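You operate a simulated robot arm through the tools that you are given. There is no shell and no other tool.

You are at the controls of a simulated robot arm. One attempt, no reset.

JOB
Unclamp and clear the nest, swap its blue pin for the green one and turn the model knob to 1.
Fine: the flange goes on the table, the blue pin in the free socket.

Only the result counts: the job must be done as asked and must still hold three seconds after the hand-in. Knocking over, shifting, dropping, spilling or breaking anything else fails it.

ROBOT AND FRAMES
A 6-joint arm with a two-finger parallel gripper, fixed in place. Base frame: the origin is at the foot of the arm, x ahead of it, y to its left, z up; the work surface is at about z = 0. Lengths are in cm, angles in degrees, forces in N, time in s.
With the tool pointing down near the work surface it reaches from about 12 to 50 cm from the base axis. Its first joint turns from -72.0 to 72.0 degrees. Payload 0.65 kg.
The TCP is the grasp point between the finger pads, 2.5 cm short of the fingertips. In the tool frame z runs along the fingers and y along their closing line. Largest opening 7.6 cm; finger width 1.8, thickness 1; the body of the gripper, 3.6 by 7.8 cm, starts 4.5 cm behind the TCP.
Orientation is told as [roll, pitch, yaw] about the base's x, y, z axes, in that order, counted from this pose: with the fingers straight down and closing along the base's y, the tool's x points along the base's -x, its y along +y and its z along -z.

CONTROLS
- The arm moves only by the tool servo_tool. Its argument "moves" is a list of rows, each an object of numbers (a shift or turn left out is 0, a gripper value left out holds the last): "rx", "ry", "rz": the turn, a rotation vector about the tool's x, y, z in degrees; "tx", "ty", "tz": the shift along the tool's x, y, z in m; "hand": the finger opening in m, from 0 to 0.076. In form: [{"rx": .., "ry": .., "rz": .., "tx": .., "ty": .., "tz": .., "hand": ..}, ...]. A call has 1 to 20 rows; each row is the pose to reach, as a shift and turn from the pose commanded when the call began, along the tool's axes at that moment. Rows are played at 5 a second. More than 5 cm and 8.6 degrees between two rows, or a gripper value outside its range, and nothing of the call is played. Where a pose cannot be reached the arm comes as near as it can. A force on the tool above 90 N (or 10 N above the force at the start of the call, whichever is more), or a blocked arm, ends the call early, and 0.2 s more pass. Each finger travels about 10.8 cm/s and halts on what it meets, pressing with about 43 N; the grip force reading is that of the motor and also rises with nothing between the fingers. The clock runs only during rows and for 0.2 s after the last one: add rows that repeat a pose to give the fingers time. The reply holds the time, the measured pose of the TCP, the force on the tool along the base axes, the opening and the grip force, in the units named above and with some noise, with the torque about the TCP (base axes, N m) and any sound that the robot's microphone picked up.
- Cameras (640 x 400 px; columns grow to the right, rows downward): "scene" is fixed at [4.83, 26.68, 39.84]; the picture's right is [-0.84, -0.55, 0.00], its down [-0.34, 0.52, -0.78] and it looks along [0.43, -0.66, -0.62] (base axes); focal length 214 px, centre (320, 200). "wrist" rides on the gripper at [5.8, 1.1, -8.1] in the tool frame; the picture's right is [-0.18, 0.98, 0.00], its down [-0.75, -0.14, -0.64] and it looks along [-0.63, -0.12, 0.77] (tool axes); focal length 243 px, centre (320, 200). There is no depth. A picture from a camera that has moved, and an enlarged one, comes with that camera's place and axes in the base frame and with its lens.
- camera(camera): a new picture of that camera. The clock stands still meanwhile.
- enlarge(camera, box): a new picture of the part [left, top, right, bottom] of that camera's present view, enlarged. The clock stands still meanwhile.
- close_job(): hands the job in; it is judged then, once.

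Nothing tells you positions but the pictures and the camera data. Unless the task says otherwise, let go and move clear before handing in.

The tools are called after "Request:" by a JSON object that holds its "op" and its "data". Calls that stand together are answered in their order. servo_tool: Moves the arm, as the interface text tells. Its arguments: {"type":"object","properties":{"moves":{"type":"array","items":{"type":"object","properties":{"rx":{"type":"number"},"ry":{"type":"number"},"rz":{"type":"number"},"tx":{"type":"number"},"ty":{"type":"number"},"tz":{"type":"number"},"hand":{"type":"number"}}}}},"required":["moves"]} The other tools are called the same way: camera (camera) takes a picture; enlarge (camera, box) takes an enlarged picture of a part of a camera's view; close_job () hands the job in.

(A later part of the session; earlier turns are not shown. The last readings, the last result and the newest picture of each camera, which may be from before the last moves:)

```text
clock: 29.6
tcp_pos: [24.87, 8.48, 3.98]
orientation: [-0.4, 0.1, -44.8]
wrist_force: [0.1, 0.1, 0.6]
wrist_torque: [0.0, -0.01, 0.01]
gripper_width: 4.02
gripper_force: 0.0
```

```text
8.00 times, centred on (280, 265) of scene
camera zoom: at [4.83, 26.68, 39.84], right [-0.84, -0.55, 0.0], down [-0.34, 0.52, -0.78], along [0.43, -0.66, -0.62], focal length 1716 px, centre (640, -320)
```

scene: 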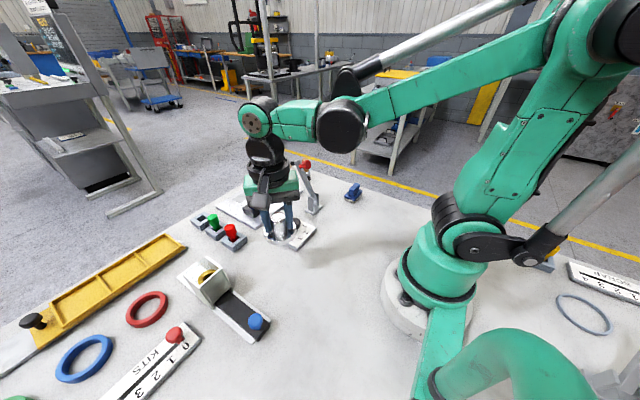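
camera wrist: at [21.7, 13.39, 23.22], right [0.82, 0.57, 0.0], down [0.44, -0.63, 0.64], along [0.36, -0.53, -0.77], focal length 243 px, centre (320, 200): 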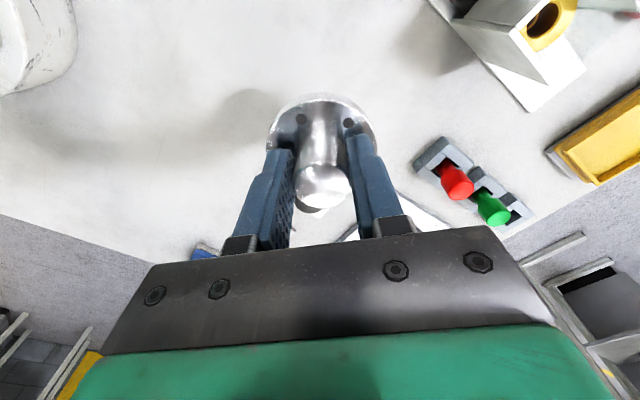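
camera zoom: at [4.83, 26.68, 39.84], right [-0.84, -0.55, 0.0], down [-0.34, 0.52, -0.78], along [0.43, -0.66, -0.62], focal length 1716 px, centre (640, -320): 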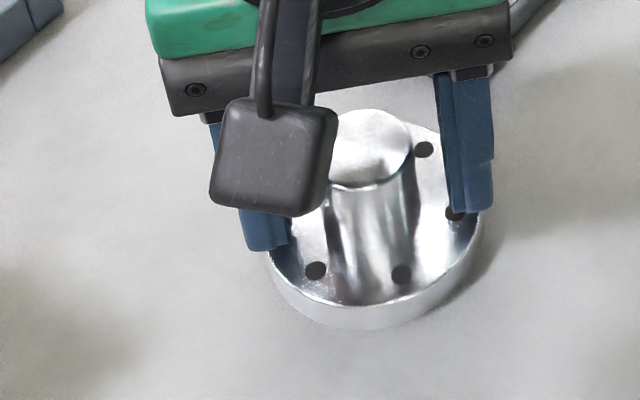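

The flange stands on the table and is released. I'll rise straight up, then move over the MODEL knob.

Request:
{"op": "servo_tool", "data": {"moves": [{"tz": -0.01, "hand": 0.04}, {"tz": -0.03, "hand": 0.04}, {"tz": -0.06, "hand": 0.04}, {"tz": -0.09, "hand": 0.04}, {"tz": -0.12, "hand": 0.04}, {"tx": -0.034, "ty": -0.01, "tz": -0.12, "hand": 0.06}, {"tx": -0.068, "ty": -0.02, "tz": -0.12, "hand": 0.06}, {"tx": -0.101, "ty": -0.029, "tz": -0.12, "hand": 0.06}, {"tx": -0.101, "ty": -0.029, "tz": -0.12, "hand": 0.06}]}}

Request:
{"op": "camera", "data": {"camera": "wrist"}}

Request:
{"op": "camera", "data": {"camera": "scene"}}

```text
clock: 31.6
tcp_pos: [30.08, -1.12, 15.81]
orientation: [-0.3, 0.1, -44.6]
wrist_force: [-0.7, 0.5, 0.7]
wrist_torque: [-0.01, -0.02, -0.02]
gripper_width: 6.03
gripper_force: 0.0
```

```text
taken
camera wrist: at [26.75, 3.77, 23.98], right [0.82, 0.57, 0.0], down [0.44, -0.63, 0.64], along [0.36, -0.53, -0.77], focal length 243 px, centre (320, 200)
```

wrist: 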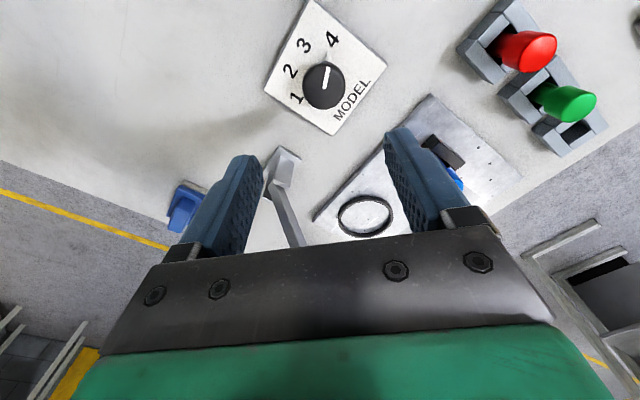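

```text
taken
```

scene: 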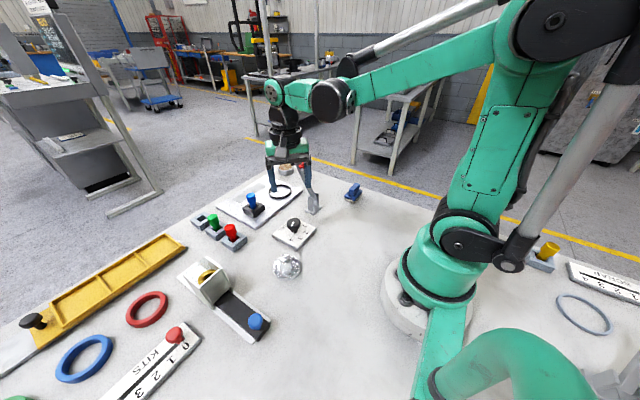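

Request:
{"op": "enlarge", "data": {"camera": "wrist", "box": [250, 0, 400, 140]}}

Request:
{"op": "enlarge", "data": {"camera": "scene", "box": [260, 205, 330, 255]}}

```text
2.86 times, centred on (325, 70) of wrist
camera zoom: at [26.75, 3.77, 23.98], right [0.82, 0.57, 0.0], down [0.44, -0.63, 0.64], along [0.36, -0.53, -0.77], focal length 693 px, centre (306, 571)
```

zoom: 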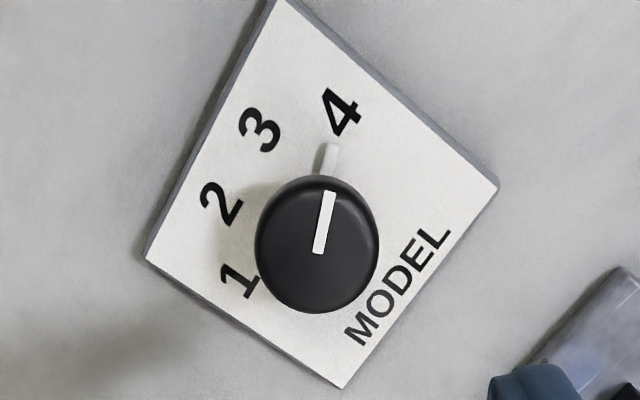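

```text
8.00 times, centred on (295, 230) of scene
camera zoom: at [4.83, 26.68, 39.84], right [-0.84, -0.55, 0.0], down [-0.34, 0.52, -0.78], along [0.43, -0.66, -0.62], focal length 1716 px, centre (520, -40)
```

zoom: 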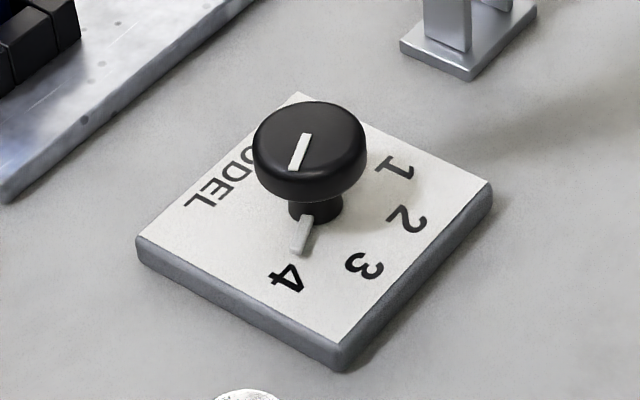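

The numbers sit about 45° apart around the knob centre at about (30,-0.4). The pointer is at 4 (112° in the base frame) and 1 lies at about 247.5°, so I need +135°. I'll yaw to -67.5° and align above the knob.

Request:
{"op": "servo_tool", "data": {"moves": [{"tx": 0.002, "ty": 0.001, "tz": 0.015, "rz": 7.5, "hand": 0.06}, {"tx": 0.004, "ty": 0.002, "tz": 0.03, "rz": 15, "hand": 0.06}, {"tx": 0.0063, "ty": 0.0039, "tz": 0.045, "rz": 22.5, "hand": 0.06}, {"tx": 0.0063, "ty": 0.0039, "tz": 0.06, "rz": 22.5, "hand": 0.06}, {"tx": 0.0063, "ty": 0.0039, "tz": 0.06, "rz": 22.5, "hand": 0.06}]}}

Request:
{"op": "camera", "data": {"camera": "wrist"}}

Request:
{"op": "enlarge", "data": {"camera": "wrist", "box": [240, 40, 400, 180]}}

```text
clock: 32.8
tcp_pos: [30.02, -0.02, 9.82]
orientation: [-0.3, 0.0, -67.3]
wrist_force: [0.3, 0.0, 0.2]
wrist_torque: [0.0, 0.02, -0.03]
gripper_width: 5.98
gripper_force: 0.1
```

```text
taken
camera wrist: at [28.74, 5.78, 17.98], right [0.98, 0.21, -0.01], down [0.16, -0.75, 0.64], along [0.13, -0.63, -0.77], focal length 243 px, centre (320, 200)
```

wrist: 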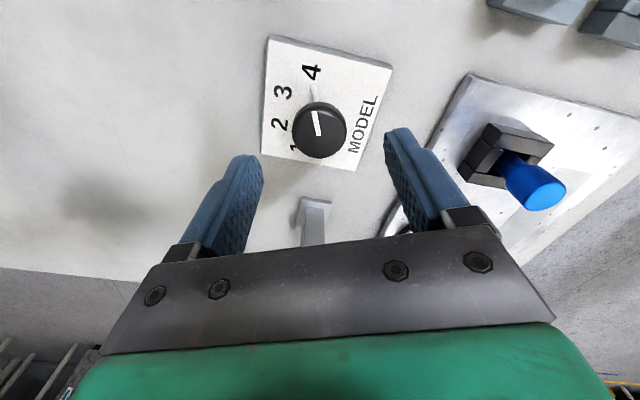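

```text
2.86 times, centred on (320, 110) of wrist
camera zoom: at [28.74, 5.78, 17.98], right [0.98, 0.21, -0.01], down [0.16, -0.75, 0.64], along [0.13, -0.63, -0.77], focal length 693 px, centre (320, 457)
```

zoom: 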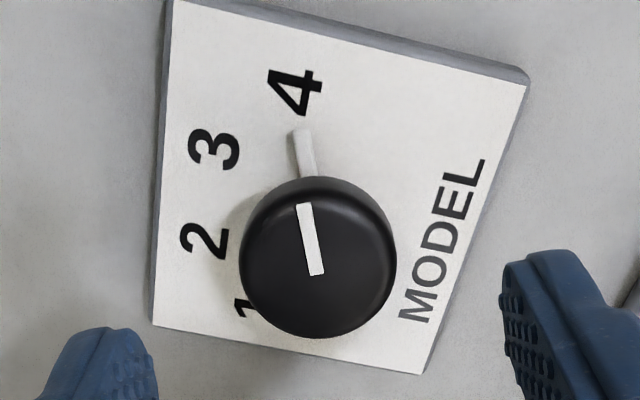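

The knob is nearly centred. I'll descend so the fingertips stay above the plate and pointer, then close on the knob's rim.

Request:
{"op": "servo_tool", "data": {"moves": [{"tx": -0.002, "ty": -0.0005, "tz": 0.02, "hand": 0.06}, {"tx": -0.002, "ty": -0.0005, "tz": 0.038, "hand": 0.06}, {"tx": -0.002, "ty": -0.0005, "tz": 0.048, "hand": 0.06}, {"tx": -0.002, "ty": -0.0005, "tz": 0.048, "hand": 0.06}]}}

Request:
{"op": "camera", "data": {"camera": "wrist"}}

Request:
{"op": "enlarge", "data": {"camera": "scene", "box": [250, 180, 340, 260]}}

```text
clock: 33.8
tcp_pos: [29.94, -0.31, 5.24]
orientation: [-0.3, 0.0, -67.2]
wrist_force: [-0.2, 0.2, 1.2]
wrist_torque: [0.01, 0.01, 0.0]
gripper_width: 6.01
gripper_force: 0.1
```

```text
taken
camera wrist: at [28.68, 5.43, 13.39], right [0.98, 0.21, -0.01], down [0.16, -0.75, 0.64], along [0.13, -0.63, -0.77], focal length 243 px, centre (320, 200)
```

wrist: 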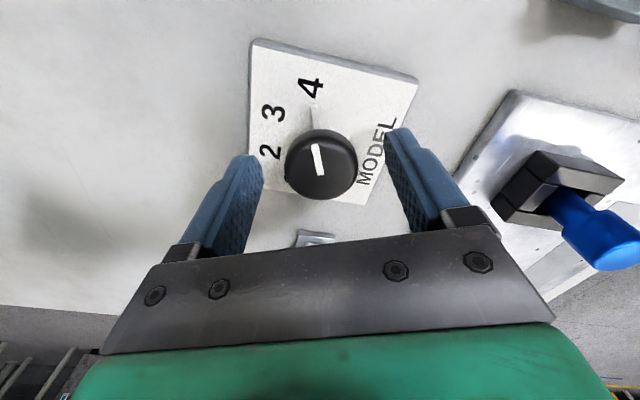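

```text
5.00 times, centred on (295, 220) of scene
camera zoom: at [4.83, 26.68, 39.84], right [-0.84, -0.55, 0.0], down [-0.34, 0.52, -0.78], along [0.43, -0.66, -0.62], focal length 1072 px, centre (445, 100)
```

zoom: 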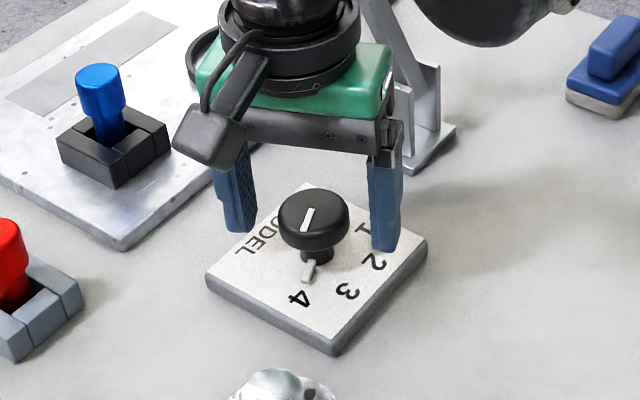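

Request:
{"op": "enlarge", "data": {"camera": "wrist", "box": [250, 90, 400, 220]}}

```text
3.08 times, centred on (325, 155) of wrist
camera zoom: at [28.68, 5.43, 13.39], right [0.98, 0.21, -0.01], down [0.16, -0.75, 0.64], along [0.13, -0.63, -0.77], focal length 746 px, centre (305, 338)
```

zoom: 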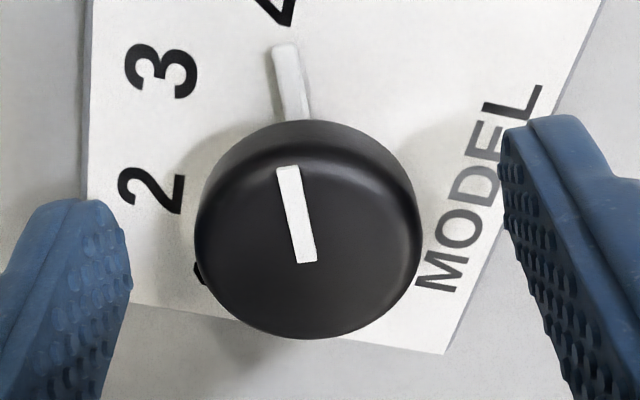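

Well aligned. I'll lower by 3 mm and close on the knob.

Request:
{"op": "servo_tool", "data": {"moves": [{"tz": 0.003, "hand": 0.06}, {"tz": 0.003, "hand": 0.0}, {"tz": 0.003, "hand": 0.0}, {"tz": 0.003, "hand": 0.0}, {"tz": 0.003, "hand": 0.0}]}}

```text
clock: 35.0
tcp_pos: [30.07, -0.17, 4.83]
orientation: [-0.4, 0.0, -67.3]
wrist_force: [-13.5, -5.6, -7.5]
wrist_torque: [-0.09, 0.23, 0.0]
gripper_width: 3.32
gripper_force: 44.9
```

Gripped at 3.32 cm. I'll relieve the small side load and start turning counter-clockwise, first half.

Request:
{"op": "servo_tool", "data": {"moves": [{"ty": -0.001, "hand": 0.0}, {"ty": -0.001, "rz": -7.5, "hand": 0.0}, {"ty": -0.001, "rz": -15, "hand": 0.0}, {"ty": -0.001, "rz": -22.5, "hand": 0.0}, {"ty": -0.001, "rz": -30, "hand": 0.0}, {"ty": -0.001, "rz": -37.5, "hand": 0.0}, {"ty": -0.001, "rz": -45, "hand": 0.0}]}}

Request:
{"op": "enlarge", "data": {"camera": "scene", "box": [250, 180, 340, 260]}}

Request:
{"op": "enlarge", "data": {"camera": "wrist", "box": [230, 70, 400, 220]}}

```text
clock: 36.6
tcp_pos: [29.77, -0.31, 5.0]
orientation: [-0.4, 0.2, -22.2]
wrist_force: [-6.6, -27.5, 37.6]
wrist_torque: [-0.48, 0.56, -0.07]
gripper_width: 3.33
gripper_force: 45.6
```

```text
5.00 times, centred on (295, 220) of scene
camera zoom: at [4.82, 26.68, 39.84], right [-0.84, -0.55, 0.0], down [-0.34, 0.52, -0.79], along [0.43, -0.66, -0.62], focal length 1072 px, centre (445, 100)
```

zoom: 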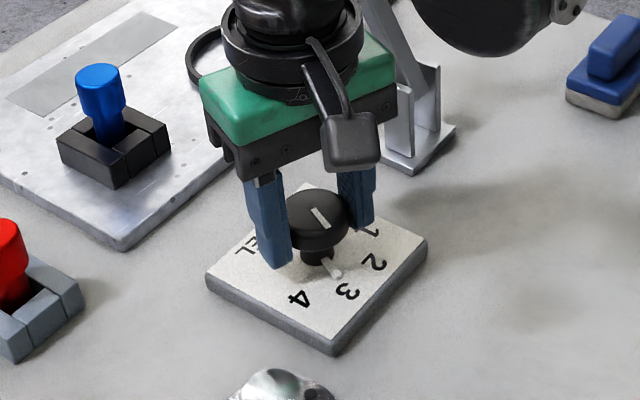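

```text
2.67 times, centred on (315, 145) of wrist
camera zoom: at [24.83, 2.83, 13.06], right [0.54, 0.84, -0.01], down [0.65, -0.41, 0.64], along [0.54, -0.35, -0.77], focal length 647 px, centre (333, 347)
```

zoom: 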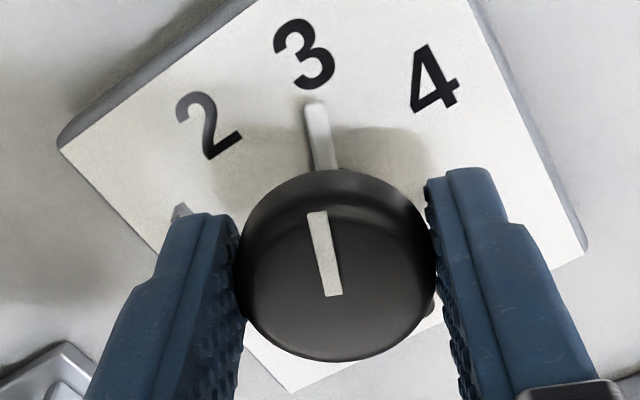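

The knob followed from 4 to 3. I'll ease the side and down loads a bit and turn another 45°.

Request:
{"op": "servo_tool", "data": {"moves": [{"ty": -0.002, "tz": -0.001, "hand": 0.0}, {"ty": -0.002, "tz": -0.001, "rz": -7.5, "hand": 0.0}, {"ty": -0.002, "tz": -0.001, "rz": -15, "hand": 0.0}, {"ty": -0.002, "tz": -0.001, "rz": -22.5, "hand": 0.0}, {"ty": -0.002, "tz": -0.001, "rz": -30, "hand": 0.0}, {"ty": -0.002, "tz": -0.001, "rz": -37.5, "hand": 0.0}, {"ty": -0.002, "tz": -0.001, "rz": -45, "hand": 0.0}]}}

Request:
{"op": "enlarge", "data": {"camera": "wrist", "box": [230, 70, 400, 220]}}

```text
clock: 38.2
tcp_pos: [29.82, -0.53, 5.13]
orientation: [-0.3, 0.5, 22.9]
wrist_force: [15.1, -35.9, -40.7]
wrist_torque: [-0.38, -0.05, -0.08]
gripper_width: 3.31
gripper_force: 44.9
```

```text
2.67 times, centred on (315, 145) of wrist
camera zoom: at [23.99, -1.8, 13.14], right [-0.21, 0.98, -0.01], down [0.75, 0.17, 0.64], along [0.63, 0.13, -0.77], focal length 647 px, centre (333, 347)
```

zoom: 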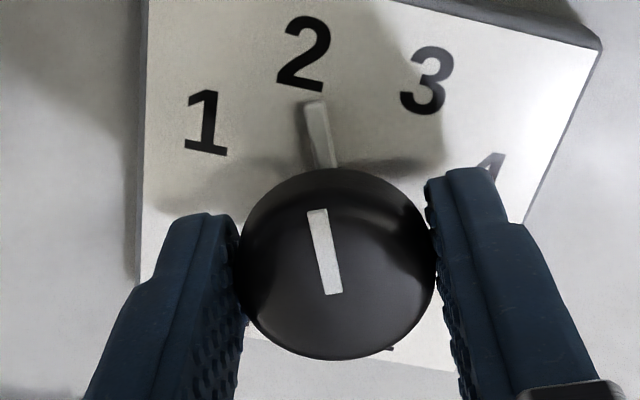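

Now at 2. I'll ease the loads again and make the last 45°.

Request:
{"op": "servo_tool", "data": {"moves": [{"tx": 0.0008, "ty": -0.0018, "tz": 0.0005, "hand": 0.0}, {"tx": 0.0008, "ty": -0.0018, "tz": 0.0005, "rz": -7.5, "hand": 0.0}, {"tx": 0.0008, "ty": -0.0018, "tz": 0.0005, "rz": -15, "hand": 0.0}, {"tx": 0.0008, "ty": -0.0018, "tz": 0.0005, "rz": -22.5, "hand": 0.0}, {"tx": 0.0008, "ty": -0.0018, "tz": 0.0005, "rz": -30, "hand": 0.0}, {"tx": 0.0008, "ty": -0.0018, "tz": 0.0005, "rz": -37.5, "hand": 0.0}, {"tx": 0.0008, "ty": -0.0018, "tz": 0.0005, "rz": -45, "hand": 0.0}, {"tx": 0.0008, "ty": -0.0018, "tz": 0.0005, "rz": -45, "hand": 0.0}]}}

Request:
{"op": "enlarge", "data": {"camera": "wrist", "box": [230, 70, 400, 220]}}

Request:
{"op": "enlarge", "data": {"camera": "scene", "box": [250, 180, 340, 260]}}

```text
clock: 40.0
tcp_pos: [29.96, -0.66, 4.87]
orientation: [-0.2, 0.2, 67.8]
wrist_force: [33.4, -30.0, -33.5]
wrist_torque: [-0.12, -0.35, -0.11]
gripper_width: 3.34
gripper_force: 44.9
```

```text
2.67 times, centred on (315, 145) of wrist
camera zoom: at [26.64, -5.67, 13.1], right [-0.84, 0.54, 0.0], down [0.41, 0.65, 0.64], along [0.35, 0.54, -0.77], focal length 647 px, centre (333, 347)
```

zoom: 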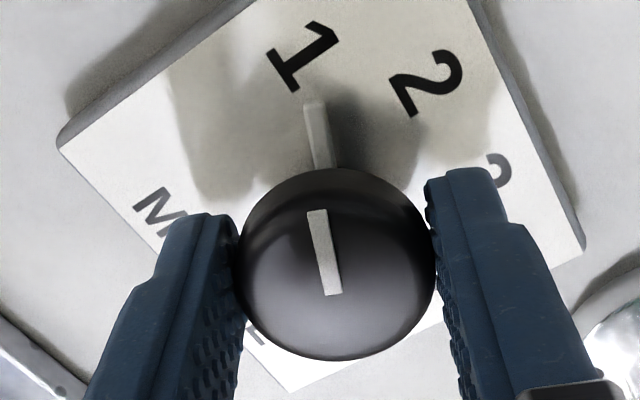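

```text
5.00 times, centred on (295, 220) of scene
camera zoom: at [4.83, 26.68, 39.83], right [-0.84, -0.55, 0.0], down [-0.34, 0.52, -0.78], along [0.43, -0.66, -0.62], focal length 1072 px, centre (445, 100)
```

zoom: 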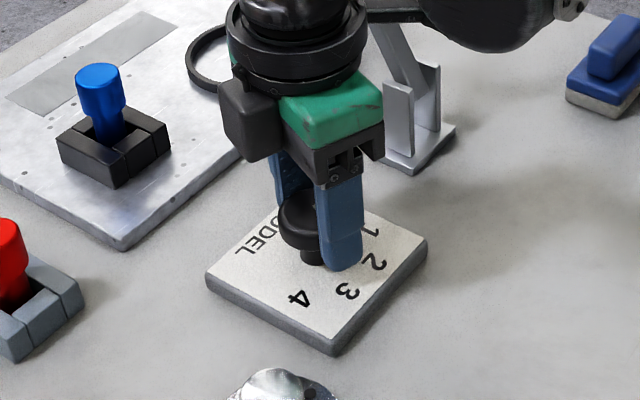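

The pointer is at 1. I'll relieve the residual loads before releasing so the knob doesn't get kicked.

Request:
{"op": "servo_tool", "data": {"moves": [{"ty": -0.001, "tz": 0.0004, "hand": 0.0}, {"ty": -0.0015, "tz": 0.0004, "hand": 0.0}]}}

```text
clock: 40.6
tcp_pos: [29.86, -0.57, 4.88]
orientation: [0.1, 0.3, 67.8]
wrist_force: [16.8, -21.6, 37.6]
wrist_torque: [-0.43, -0.44, -0.04]
gripper_width: 3.35
gripper_force: 45.3
```

Request:
{"op": "servo_tool", "data": {"moves": [{"ty": -0.001, "tz": -0.0002, "hand": 0.0}, {"ty": -0.002, "tz": -0.0002, "hand": 0.0}]}}

```text
clock: 41.2
tcp_pos: [30.04, -0.7, 4.88]
orientation: [0.6, 0.3, 67.9]
wrist_force: [-17.8, -7.6, 36.6]
wrist_torque: [-0.31, 0.46, 0.06]
gripper_width: 3.35
gripper_force: 45.2
```

Request:
{"op": "servo_tool", "data": {"moves": [{"ty": 0.0007, "tz": -0.0003, "hand": 0.0}, {"ty": 0.0007, "tz": -0.0003, "hand": 0.0}]}}

```text
clock: 41.8
tcp_pos: [29.98, -0.58, 4.88]
orientation: [0.5, 0.2, 67.8]
wrist_force: [-25.5, -5.9, 3.5]
wrist_torque: [0.0, 0.19, 0.06]
gripper_width: 3.35
gripper_force: 45.1
```

Loads are small now, so I'll open the fingers.

Request:
{"op": "servo_tool", "data": {"moves": [{"hand": 0.036}, {"hand": 0.045}, {"hand": 0.06}, {"hand": 0.06}]}}

Request:
{"op": "enlarge", "data": {"camera": "wrist", "box": [230, 70, 400, 220]}}

```text
clock: 42.8
tcp_pos: [30.11, -0.63, 4.76]
orientation: [0.2, 0.2, 67.8]
wrist_force: [-0.1, 0.0, 1.1]
wrist_torque: [-0.01, 0.02, -0.02]
gripper_width: 6.02
gripper_force: 0.1
```

```text
2.67 times, centred on (315, 145) of wrist
camera zoom: at [26.84, -5.69, 13.01], right [-0.84, 0.54, 0.0], down [0.42, 0.64, 0.64], along [0.34, 0.54, -0.77], focal length 647 px, centre (333, 347)
```

zoom: 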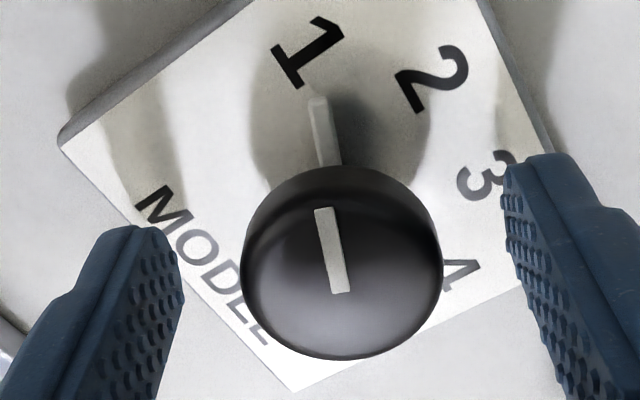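

Released, and the pointer is at 1. I'll rise and look at the knob from above to check the angle.

Request:
{"op": "servo_tool", "data": {"moves": [{"tz": -0.015, "hand": 0.06}, {"tz": -0.045, "hand": 0.06}, {"tz": -0.08, "hand": 0.06}, {"tz": -0.11, "hand": 0.06}, {"tz": -0.11, "hand": 0.06}]}}

Request:
{"op": "enlarge", "data": {"camera": "wrist", "box": [250, 0, 400, 140]}}

Request:
{"op": "enlarge", "data": {"camera": "scene", "box": [260, 205, 330, 255]}}

```text
clock: 44.0
tcp_pos: [30.19, -0.58, 15.78]
orientation: [0.1, 0.2, 67.8]
wrist_force: [0.0, 0.1, 0.8]
wrist_torque: [0.02, 0.02, 0.01]
gripper_width: 5.98
gripper_force: 0.0
```

```text
2.86 times, centred on (325, 70) of wrist
camera zoom: at [26.84, -5.66, 23.89], right [-0.84, 0.54, 0.0], down [0.42, 0.64, 0.64], along [0.34, 0.54, -0.77], focal length 693 px, centre (306, 571)
```

zoom: 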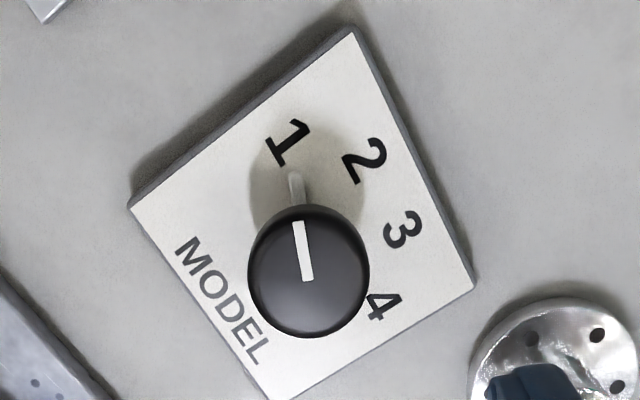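

```text
8.00 times, centred on (295, 230) of scene
camera zoom: at [4.83, 26.68, 39.84], right [-0.84, -0.55, 0.0], down [-0.34, 0.52, -0.78], along [0.43, -0.66, -0.62], focal length 1716 px, centre (520, -40)
```

zoom: 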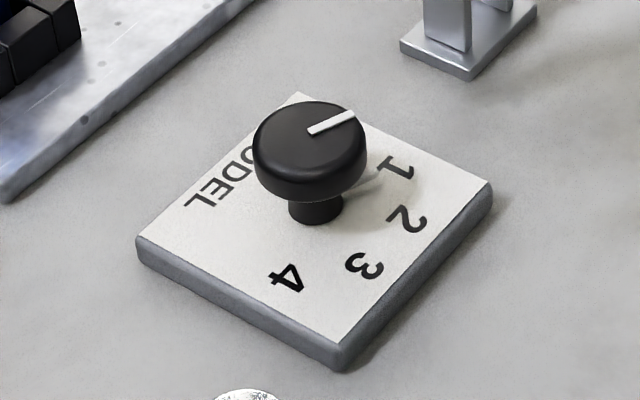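

The knob reads 1, mirrored exactly from its start at 4. Next I'll level the yaw and test the vertical reach above the free rack socket at about (52.5,9.5) before taking the blue pin.

Request:
{"op": "servo_tool", "data": {"moves": [{"tx": -0.0175, "ty": -0.0166, "rz": 7.5, "hand": 0.06}, {"tx": -0.035, "ty": -0.0332, "rz": 15, "hand": 0.06}, {"tx": -0.0527, "ty": -0.0498, "rz": 22.5, "hand": 0.06}, {"tx": -0.0703, "ty": -0.0664, "rz": 30, "hand": 0.06}, {"tx": -0.0879, "ty": -0.083, "rz": 37.5, "hand": 0.06}, {"tx": -0.1055, "ty": -0.0995, "rz": 45, "hand": 0.06}, {"tx": -0.1231, "ty": -0.1161, "rz": 52.5, "hand": 0.06}, {"tx": -0.1406, "ty": -0.1327, "rz": 60, "hand": 0.06}, {"tx": -0.1582, "ty": -0.1493, "rz": 67.8, "hand": 0.06}, {"tx": -0.1758, "ty": -0.1659, "rz": 67.8, "hand": 0.06}, {"tx": -0.1758, "ty": -0.1659, "rz": 67.8, "hand": 0.06}]}}

Request:
{"op": "camera", "data": {"camera": "wrist"}}

Request:
{"op": "camera", "data": {"camera": "scene"}}

```text
clock: 46.4
tcp_pos: [47.83, 8.37, 14.59]
orientation: [-0.1, 0.3, -0.1]
wrist_force: [-0.1, 0.1, -0.7]
wrist_torque: [-0.04, 0.0, 0.0]
gripper_width: 6.0
gripper_force: 0.1
out of reach, approached as far as the arm can: row 8, 9, 10, 11
```

```text
taken
camera wrist: at [41.88, 9.38, 22.76], right [0.19, 0.98, 0.0], down [0.76, -0.14, 0.64], along [0.63, -0.12, -0.77], focal length 243 px, centre (320, 200)
```

wrist: 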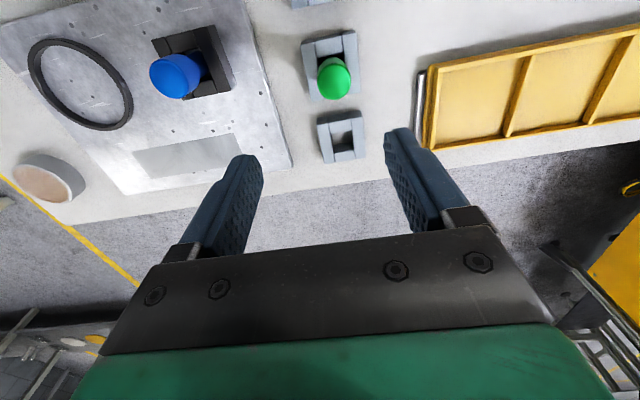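

```text
taken
```

scene: 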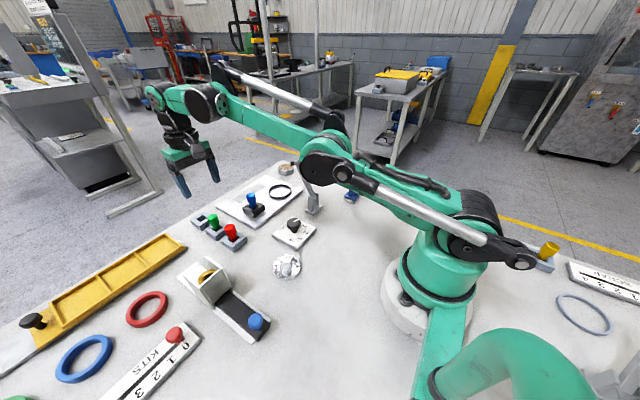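

The vertical reach ends at about 48.6 cm here, and the free socket is at about (51.7,9.5), so 52.6 cm out. I'll tilt the tool outward about 20° around its closing axis for the pin work, which keeps the pin vertical, and test whether that reaches.

Request:
{"op": "servo_tool", "data": {"moves": [{"tx": 0.03, "hand": 0.06}, {"tx": 0.05, "hand": 0.06}, {"tx": 0.05, "hand": 0.06}]}}

```text
clock: 47.2
tcp_pos: [42.57, 8.27, 14.65]
orientation: [-0.1, 0.3, -0.1]
wrist_force: [-0.5, 0.3, 0.0]
wrist_torque: [-0.01, 0.0, 0.02]
gripper_width: 6.04
gripper_force: 0.1
```

Request:
{"op": "servo_tool", "data": {"moves": [{"ry": -6, "hand": 0.06}, {"ry": -12, "hand": 0.06}, {"ry": -18, "hand": 0.06}, {"ry": -22, "hand": 0.06}, {"ry": -22, "hand": 0.06}]}}

```text
clock: 48.4
tcp_pos: [42.45, 8.41, 14.59]
orientation: [0.0, -21.8, 0.0]
wrist_force: [0.8, -0.7, -0.5]
wrist_torque: [0.01, -0.02, 0.03]
gripper_width: 6.04
gripper_force: 0.0
```

Request:
{"op": "servo_tool", "data": {"moves": [{"tx": -0.023, "ty": 0.003, "tz": 0.02, "hand": 0.06}, {"tx": -0.046, "ty": 0.007, "tz": 0.048, "hand": 0.06}, {"tx": -0.068, "ty": 0.011, "tz": 0.077, "hand": 0.06}, {"tx": -0.068, "ty": 0.011, "tz": 0.077, "hand": 0.06}]}}

Request:
{"op": "camera", "data": {"camera": "wrist"}}

Request:
{"op": "enlarge", "data": {"camera": "scene", "box": [160, 130, 280, 260]}}

```text
clock: 49.4
tcp_pos: [51.6, 9.37, 9.8]
orientation: [-0.2, -21.7, 0.0]
wrist_force: [0.6, -0.2, 0.2]
wrist_torque: [0.01, -0.05, 0.01]
gripper_width: 6.01
gripper_force: 0.1
```

```text
taken
camera wrist: at [43.24, 10.43, 15.23], right [0.17, 0.98, 0.07], down [0.46, -0.14, 0.88], along [0.87, -0.12, -0.48], focal length 243 px, centre (320, 200)
```

wrist: 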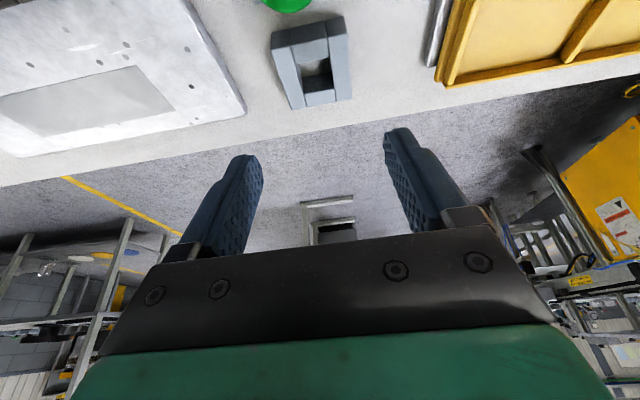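

```text
3.08 times, centred on (220, 195) of scene
camera zoom: at [4.83, 26.68, 39.84], right [-0.84, -0.55, 0.0], down [-0.34, 0.52, -0.78], along [0.43, -0.66, -0.62], focal length 660 px, centre (628, 215)
```

zoom: 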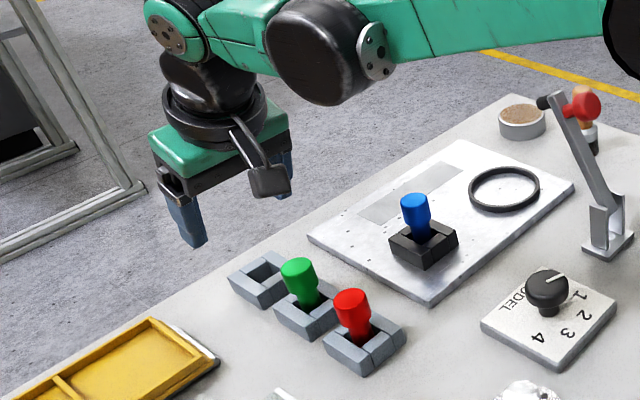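

With the 22° tilt the arm reaches above the free socket. I'll check reach lower down too and fix the socket's exact position.

Request:
{"op": "servo_tool", "data": {"moves": [{"tx": 0.005, "tz": 0.0125, "hand": 0.06}, {"tx": 0.01, "tz": 0.025, "hand": 0.06}, {"tx": 0.014, "tz": 0.035, "hand": 0.06}, {"tx": 0.014, "tz": 0.035, "hand": 0.06}]}}

Request:
{"op": "enlarge", "data": {"camera": "wrist", "box": [240, 0, 400, 150]}}

Request:
{"op": "enlarge", "data": {"camera": "scene", "box": [170, 170, 260, 260]}}

```text
clock: 50.4
tcp_pos: [51.47, 9.72, 6.13]
orientation: [-0.2, -21.7, 0.1]
wrist_force: [0.0, -0.5, 0.6]
wrist_torque: [0.02, 0.04, 0.0]
gripper_width: 6.03
gripper_force: 0.1
```

```text
2.67 times, centred on (320, 75) of wrist
camera zoom: at [42.99, 10.59, 11.45], right [0.17, 0.98, 0.07], down [0.46, -0.14, 0.88], along [0.87, -0.12, -0.48], focal length 647 px, centre (320, 533)
```

zoom: 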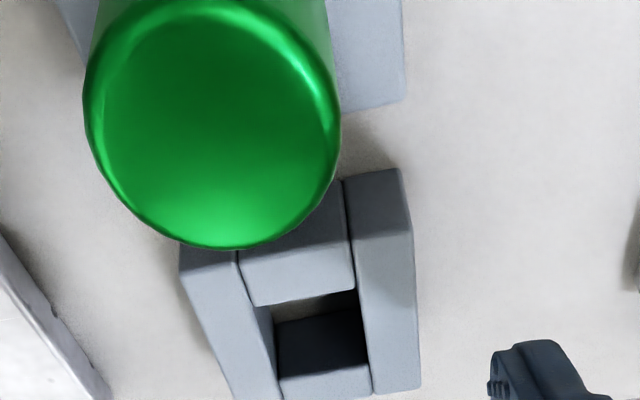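

```text
4.44 times, centred on (215, 215) of scene
camera zoom: at [4.83, 26.68, 39.84], right [-0.84, -0.55, 0.0], down [-0.34, 0.52, -0.78], along [0.43, -0.66, -0.62], focal length 953 px, centre (787, 133)
```

zoom: 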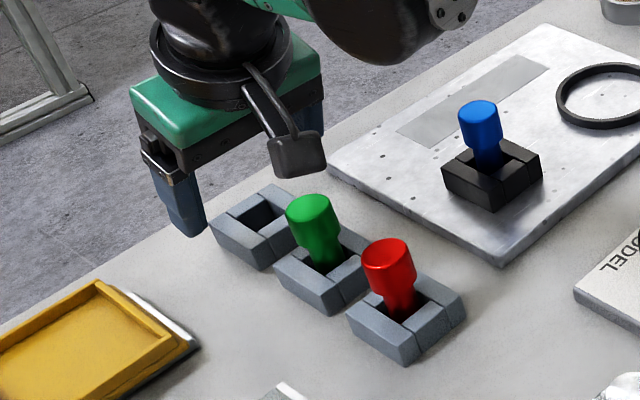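

It reaches down there too. Now I'll go up and over to the blue pin, keeping the same tilt.

Request:
{"op": "servo_tool", "data": {"moves": [{"tx": -0.015, "tz": -0.037, "hand": 0.06}, {"tx": -0.03, "tz": -0.0743, "hand": 0.06}, {"tx": -0.0107, "ty": -0.025, "tz": -0.082, "hand": 0.06}, {"tx": 0.0085, "ty": -0.05, "tz": -0.09, "hand": 0.06}, {"tx": 0.028, "ty": -0.075, "tz": -0.0975, "hand": 0.06}, {"tx": 0.0475, "ty": -0.099, "tz": -0.105, "hand": 0.06}, {"tx": 0.0475, "ty": -0.099, "tz": -0.105, "hand": 0.06}]}}

Request:
{"op": "camera", "data": {"camera": "wrist"}}

Request:
{"op": "enlarge", "data": {"camera": "wrist", "box": [250, 30, 450, 180]}}

```text
clock: 52.0
tcp_pos: [43.33, -0.28, 14.2]
orientation: [0.0, -21.8, -0.1]
wrist_force: [0.9, -0.3, 0.0]
wrist_torque: [0.01, -0.02, 0.01]
gripper_width: 6.02
gripper_force: 0.0
```

```text
taken
camera wrist: at [34.87, 0.72, 19.54], right [0.17, 0.98, 0.07], down [0.46, -0.14, 0.88], along [0.87, -0.12, -0.48], focal length 243 px, centre (320, 200)
```

wrist: 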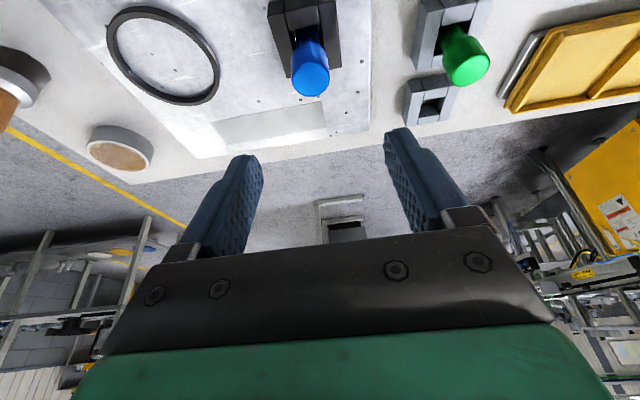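

```text
2.67 times, centred on (350, 105) of wrist
camera zoom: at [34.87, 0.72, 19.54], right [0.17, 0.98, 0.07], down [0.46, -0.14, 0.88], along [0.87, -0.12, -0.48], focal length 647 px, centre (240, 453)
```

zoom: 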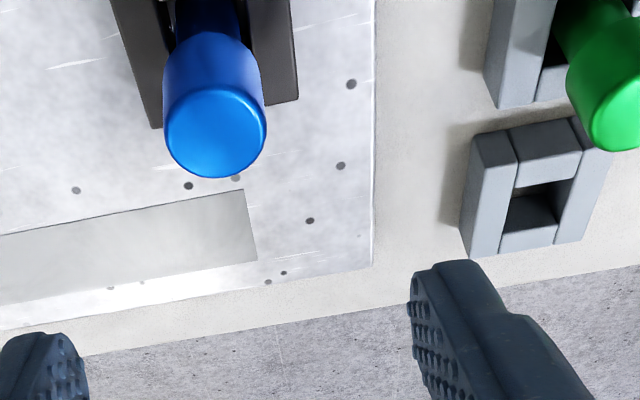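

The blue pin axis is at about (43.25,-0.3) with its top at about z=7.4. I'll descend vertically in two stages.

Request:
{"op": "servo_tool", "data": {"moves": [{"tx": 0.01, "tz": 0.024, "hand": 0.05}, {"tx": 0.018, "tz": 0.044, "hand": 0.05}, {"tx": 0.018, "tz": 0.044, "hand": 0.05}]}}

Request:
{"op": "camera", "data": {"camera": "wrist"}}

Request:
{"op": "enlarge", "data": {"camera": "scene", "box": [200, 140, 300, 240]}}

```text
clock: 52.8
tcp_pos: [43.15, -0.2, 9.55]
orientation: [-0.1, -21.7, 0.0]
wrist_force: [-0.1, 0.1, 1.2]
wrist_torque: [-0.03, 0.0, 0.02]
gripper_width: 5.01
gripper_force: 0.1
```

```text
taken
camera wrist: at [34.65, 0.84, 14.87], right [0.17, 0.98, 0.07], down [0.46, -0.14, 0.88], along [0.87, -0.12, -0.48], focal length 243 px, centre (320, 200)
```

wrist: 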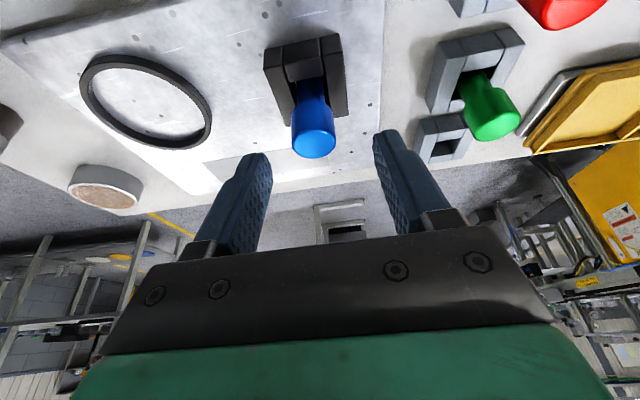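

```text
4.00 times, centred on (250, 190) of scene
camera zoom: at [4.83, 26.68, 39.84], right [-0.84, -0.55, 0.0], down [-0.34, 0.52, -0.78], along [0.43, -0.66, -0.62], focal length 858 px, centre (600, 240)
```

zoom: 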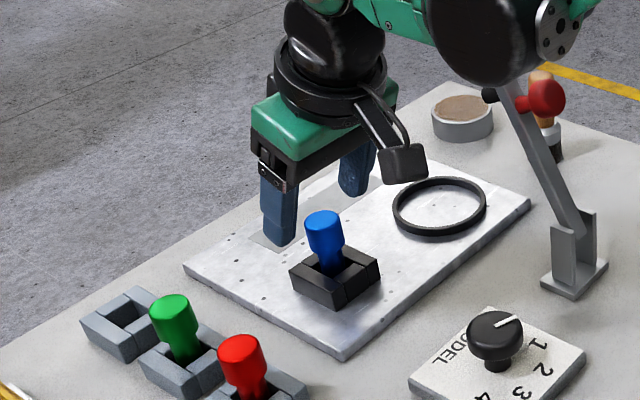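

Request:
{"op": "enlarge", "data": {"camera": "wrist", "box": [250, 30, 380, 170]}}

```text
2.86 times, centred on (315, 100) of wrist
camera zoom: at [34.65, 0.84, 14.87], right [0.17, 0.98, 0.07], down [0.46, -0.14, 0.88], along [0.87, -0.12, -0.48], focal length 693 px, centre (334, 486)
```

zoom: 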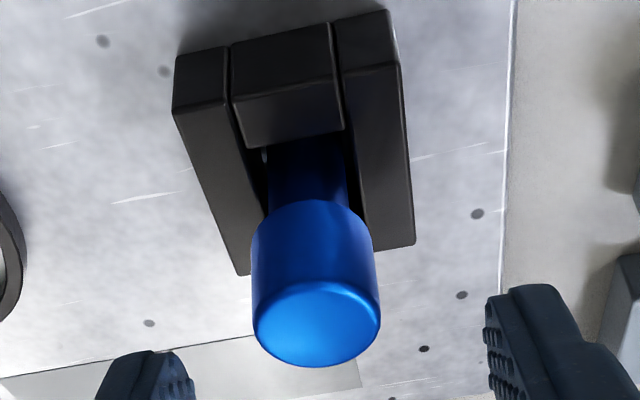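

Request:
{"op": "servo_tool", "data": {"moves": [{"tx": 0.002, "ty": -0.0011, "tz": 0.01, "hand": 0.05}, {"tx": 0.005, "ty": -0.0011, "tz": 0.02, "hand": 0.05}, {"tx": 0.0081, "ty": -0.0011, "tz": 0.028, "hand": 0.05}, {"tx": 0.0081, "ty": -0.0011, "tz": 0.028, "hand": 0.05}]}}

Request:
{"op": "enlarge", "data": {"camera": "wrist", "box": [240, 60, 400, 220]}}

Request:
{"op": "enlarge", "data": {"camera": "scene", "box": [220, 160, 290, 230]}}

```text
clock: 53.8
tcp_pos: [43.32, -0.39, 6.54]
orientation: [0.0, -21.7, 0.0]
wrist_force: [-0.1, -0.8, 0.0]
wrist_torque: [0.0, -0.01, -0.01]
gripper_width: 5.03
gripper_force: 0.1
```

```text
2.50 times, centred on (320, 140) of wrist
camera zoom: at [34.95, 0.63, 12.01], right [0.17, 0.98, 0.07], down [0.46, -0.14, 0.88], along [0.87, -0.12, -0.48], focal length 606 px, centre (320, 350)
```

zoom: 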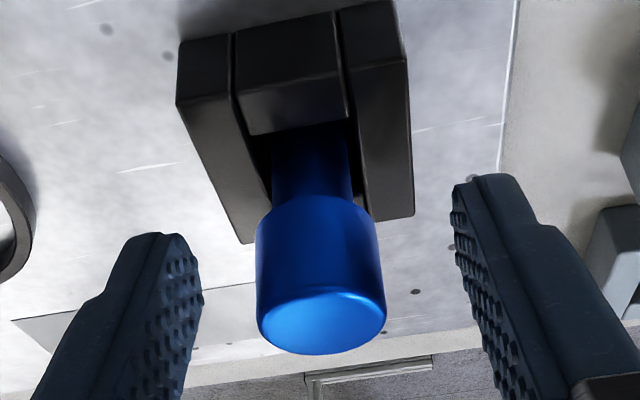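

```text
5.71 times, centred on (255, 195) of scene
camera zoom: at [4.83, 26.68, 39.84], right [-0.84, -0.55, 0.0], down [-0.34, 0.52, -0.78], along [0.43, -0.66, -0.62], focal length 1226 px, centre (691, 229)
```

zoom: 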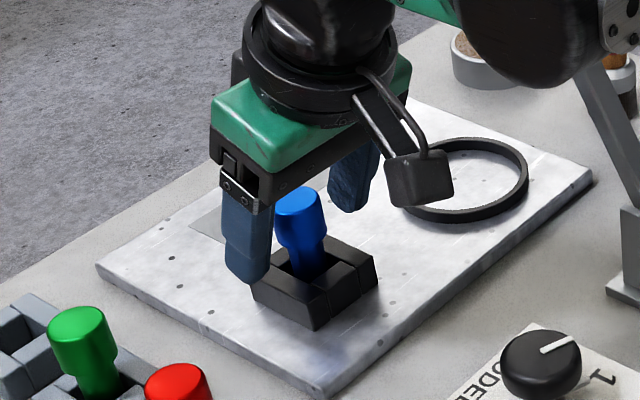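

The head sits between the pads at the grasp point, so I'll close.

Request:
{"op": "servo_tool", "data": {"moves": [{"hand": 0.0}, {"hand": 0.0}, {"hand": 0.0}, {"hand": 0.0}]}}

Request:
{"op": "enlarge", "data": {"camera": "scene", "box": [220, 160, 290, 230]}}

```text
clock: 54.8
tcp_pos: [43.35, -0.43, 6.77]
orientation: [0.0, -21.7, -0.1]
wrist_force: [0.6, -0.5, -0.2]
wrist_torque: [-0.01, 0.01, -0.01]
gripper_width: 2.16
gripper_force: 38.3
```

```text
5.71 times, centred on (255, 195) of scene
camera zoom: at [4.83, 26.68, 39.84], right [-0.84, -0.55, 0.0], down [-0.34, 0.52, -0.78], along [0.43, -0.66, -0.62], focal length 1226 px, centre (691, 229)
```

zoom: 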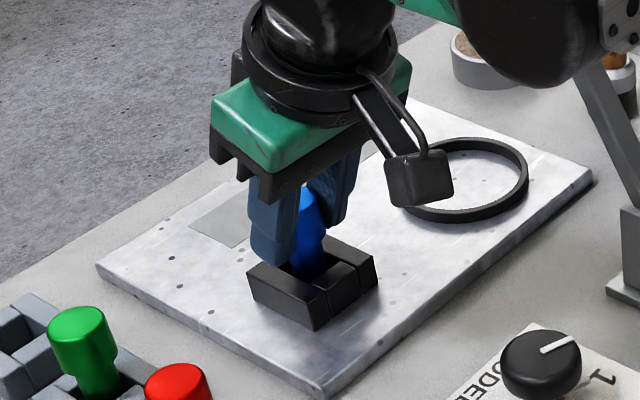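

Gripped at 2.16 cm with no side load. I'll lift the blue pin straight up.

Request:
{"op": "servo_tool", "data": {"moves": [{"tx": -0.0019, "tz": -0.0046, "hand": 0.0}, {"tx": -0.0037, "tz": -0.0093, "hand": 0.0}, {"tx": -0.0074, "tz": -0.0186, "hand": 0.0}, {"tx": -0.0111, "tz": -0.0279, "hand": 0.0}, {"tx": -0.0148, "tz": -0.0372, "hand": 0.0}, {"tx": -0.0185, "tz": -0.0465, "hand": 0.0}, {"tx": -0.0185, "tz": -0.0465, "hand": 0.0}]}}

Request:
{"op": "enlarge", "data": {"camera": "scene", "box": [190, 130, 290, 230]}}

Request:
{"op": "enlarge", "data": {"camera": "wrist", "box": [240, 20, 480, 220]}}

```text
clock: 56.4
tcp_pos: [43.51, -0.49, 11.61]
orientation: [-0.1, -21.8, 0.0]
wrist_force: [-0.2, 0.2, -0.2]
wrist_torque: [0.01, 0.01, 0.02]
gripper_width: 2.12
gripper_force: 38.2
```

```text
4.00 times, centred on (240, 180) of scene
camera zoom: at [4.83, 26.68, 39.84], right [-0.84, -0.55, 0.0], down [-0.34, 0.52, -0.78], along [0.43, -0.66, -0.62], focal length 858 px, centre (640, 280)
```

zoom: 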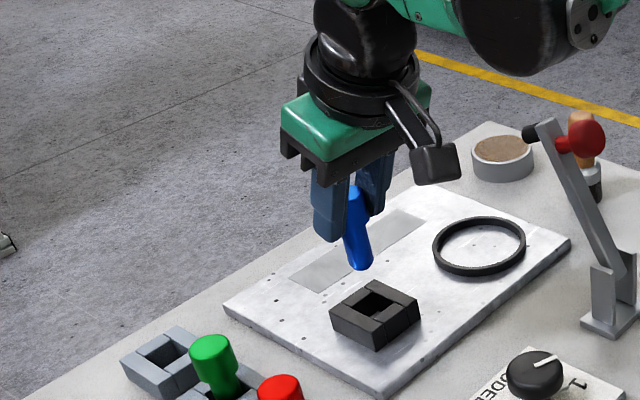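

```text
2.00 times, centred on (360, 120) of wrist
camera zoom: at [35.12, 0.49, 16.93], right [0.17, 0.98, 0.07], down [0.46, -0.14, 0.88], along [0.87, -0.12, -0.48], focal length 485 px, centre (240, 360)
```

zoom: 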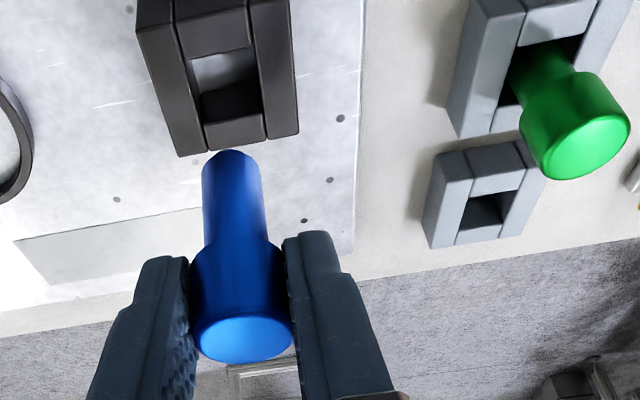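

Request:
{"op": "enlarge", "data": {"camera": "scene", "box": [255, 165, 295, 220]}}

Request:
{"op": "enlarge", "data": {"camera": "wrist", "box": [400, 80, 520, 160]}}

```text
7.27 times, centred on (275, 192) of scene
camera zoom: at [4.83, 26.68, 39.84], right [-0.84, -0.55, 0.0], down [-0.34, 0.52, -0.78], along [0.43, -0.66, -0.62], focal length 1560 px, centre (647, 254)
```

zoom: 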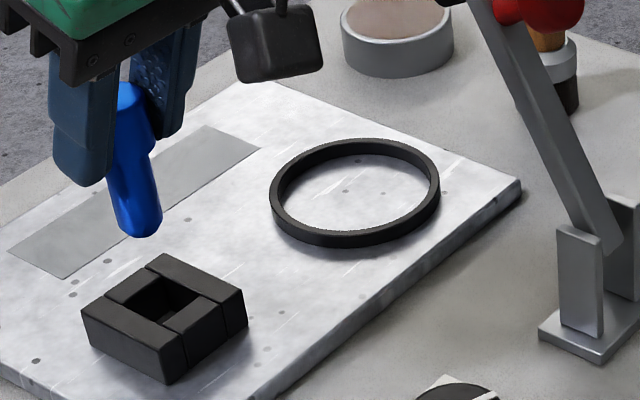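

```text
5.00 times, centred on (460, 120) of wrist
camera zoom: at [35.12, 0.49, 16.93], right [0.17, 0.98, 0.07], down [0.46, -0.14, 0.88], along [0.87, -0.12, -0.48], focal length 1213 px, centre (-380, 600)
```

zoom: 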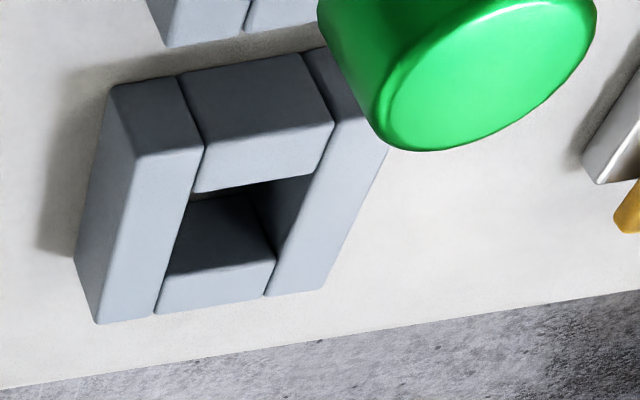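

The blue pin is clear of the nest. I'll take a closer scene view of the free socket to fix its position.

Request:
{"op": "enlarge", "data": {"camera": "scene", "box": [185, 200, 265, 250]}}

```text
8.00 times, centred on (225, 225) of scene
camera zoom: at [4.83, 26.68, 39.84], right [-0.84, -0.55, 0.0], down [-0.34, 0.52, -0.78], along [0.43, -0.66, -0.62], focal length 1716 px, centre (1080, 0)
```

zoom: 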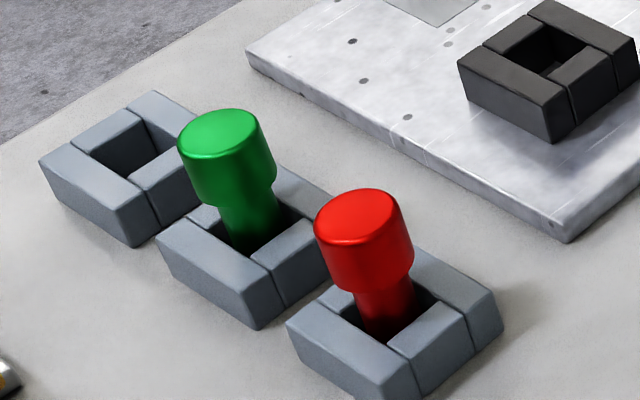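

Both cameras give the same offset from the nest hole to the free hole, about (+8.4, +9.67). I'll carry the pin over there, still high.

Request:
{"op": "servo_tool", "data": {"moves": [{"tx": -0.0093, "ty": 0.005, "tz": 0.0037, "hand": 0.0}, {"tx": -0.0186, "ty": 0.01, "tz": 0.0074, "hand": 0.0}, {"tx": -0.0371, "ty": 0.022, "tz": 0.0149, "hand": 0.0}, {"tx": -0.0557, "ty": 0.036, "tz": 0.0223, "hand": 0.0}, {"tx": -0.0696, "ty": 0.054, "tz": 0.0279, "hand": 0.0}, {"tx": -0.0752, "ty": 0.075, "tz": 0.0301, "hand": 0.0}, {"tx": -0.0765, "ty": 0.09, "tz": 0.0306, "hand": 0.0}, {"tx": -0.0765, "ty": 0.0972, "tz": 0.0306, "hand": 0.0}, {"tx": -0.0765, "ty": 0.0972, "tz": 0.0306, "hand": 0.0}]}}

Request:
{"op": "camera", "data": {"camera": "wrist"}}

Request:
{"op": "enlarge", "data": {"camera": "scene", "box": [170, 160, 270, 250]}}

```text
clock: 58.4
tcp_pos: [51.68, 9.14, 11.48]
orientation: [-0.1, -21.7, 0.0]
wrist_force: [-0.3, -0.2, -0.4]
wrist_torque: [0.02, -0.02, -0.01]
gripper_width: 2.11
gripper_force: 37.9
```

```text
taken
camera wrist: at [43.31, 10.28, 16.85], right [0.17, 0.98, 0.07], down [0.46, -0.14, 0.88], along [0.87, -0.12, -0.48], focal length 243 px, centre (320, 200)
```

wrist: 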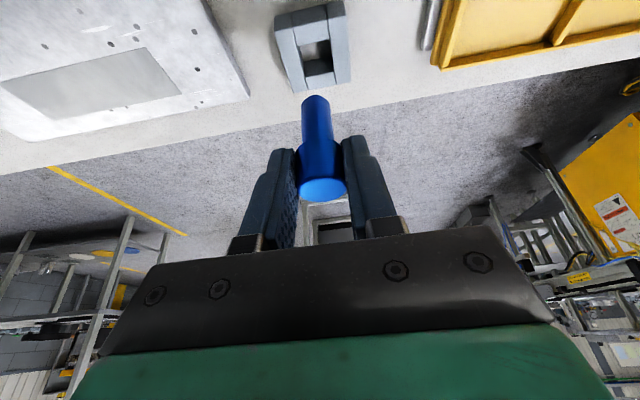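

```text
4.44 times, centred on (220, 205) of scene
camera zoom: at [4.83, 26.68, 39.84], right [-0.84, -0.55, 0.0], down [-0.34, 0.52, -0.78], along [0.43, -0.66, -0.62], focal length 953 px, centre (764, 178)
```

zoom: 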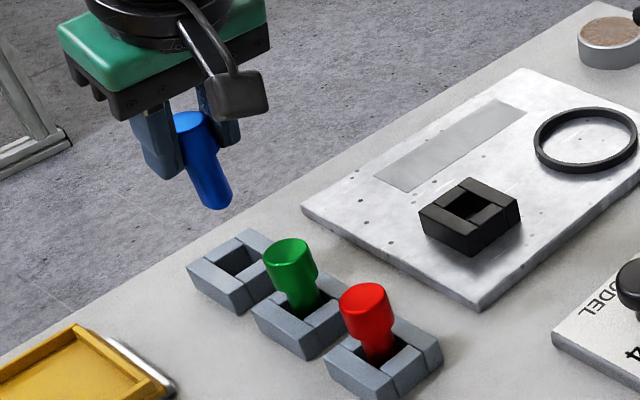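

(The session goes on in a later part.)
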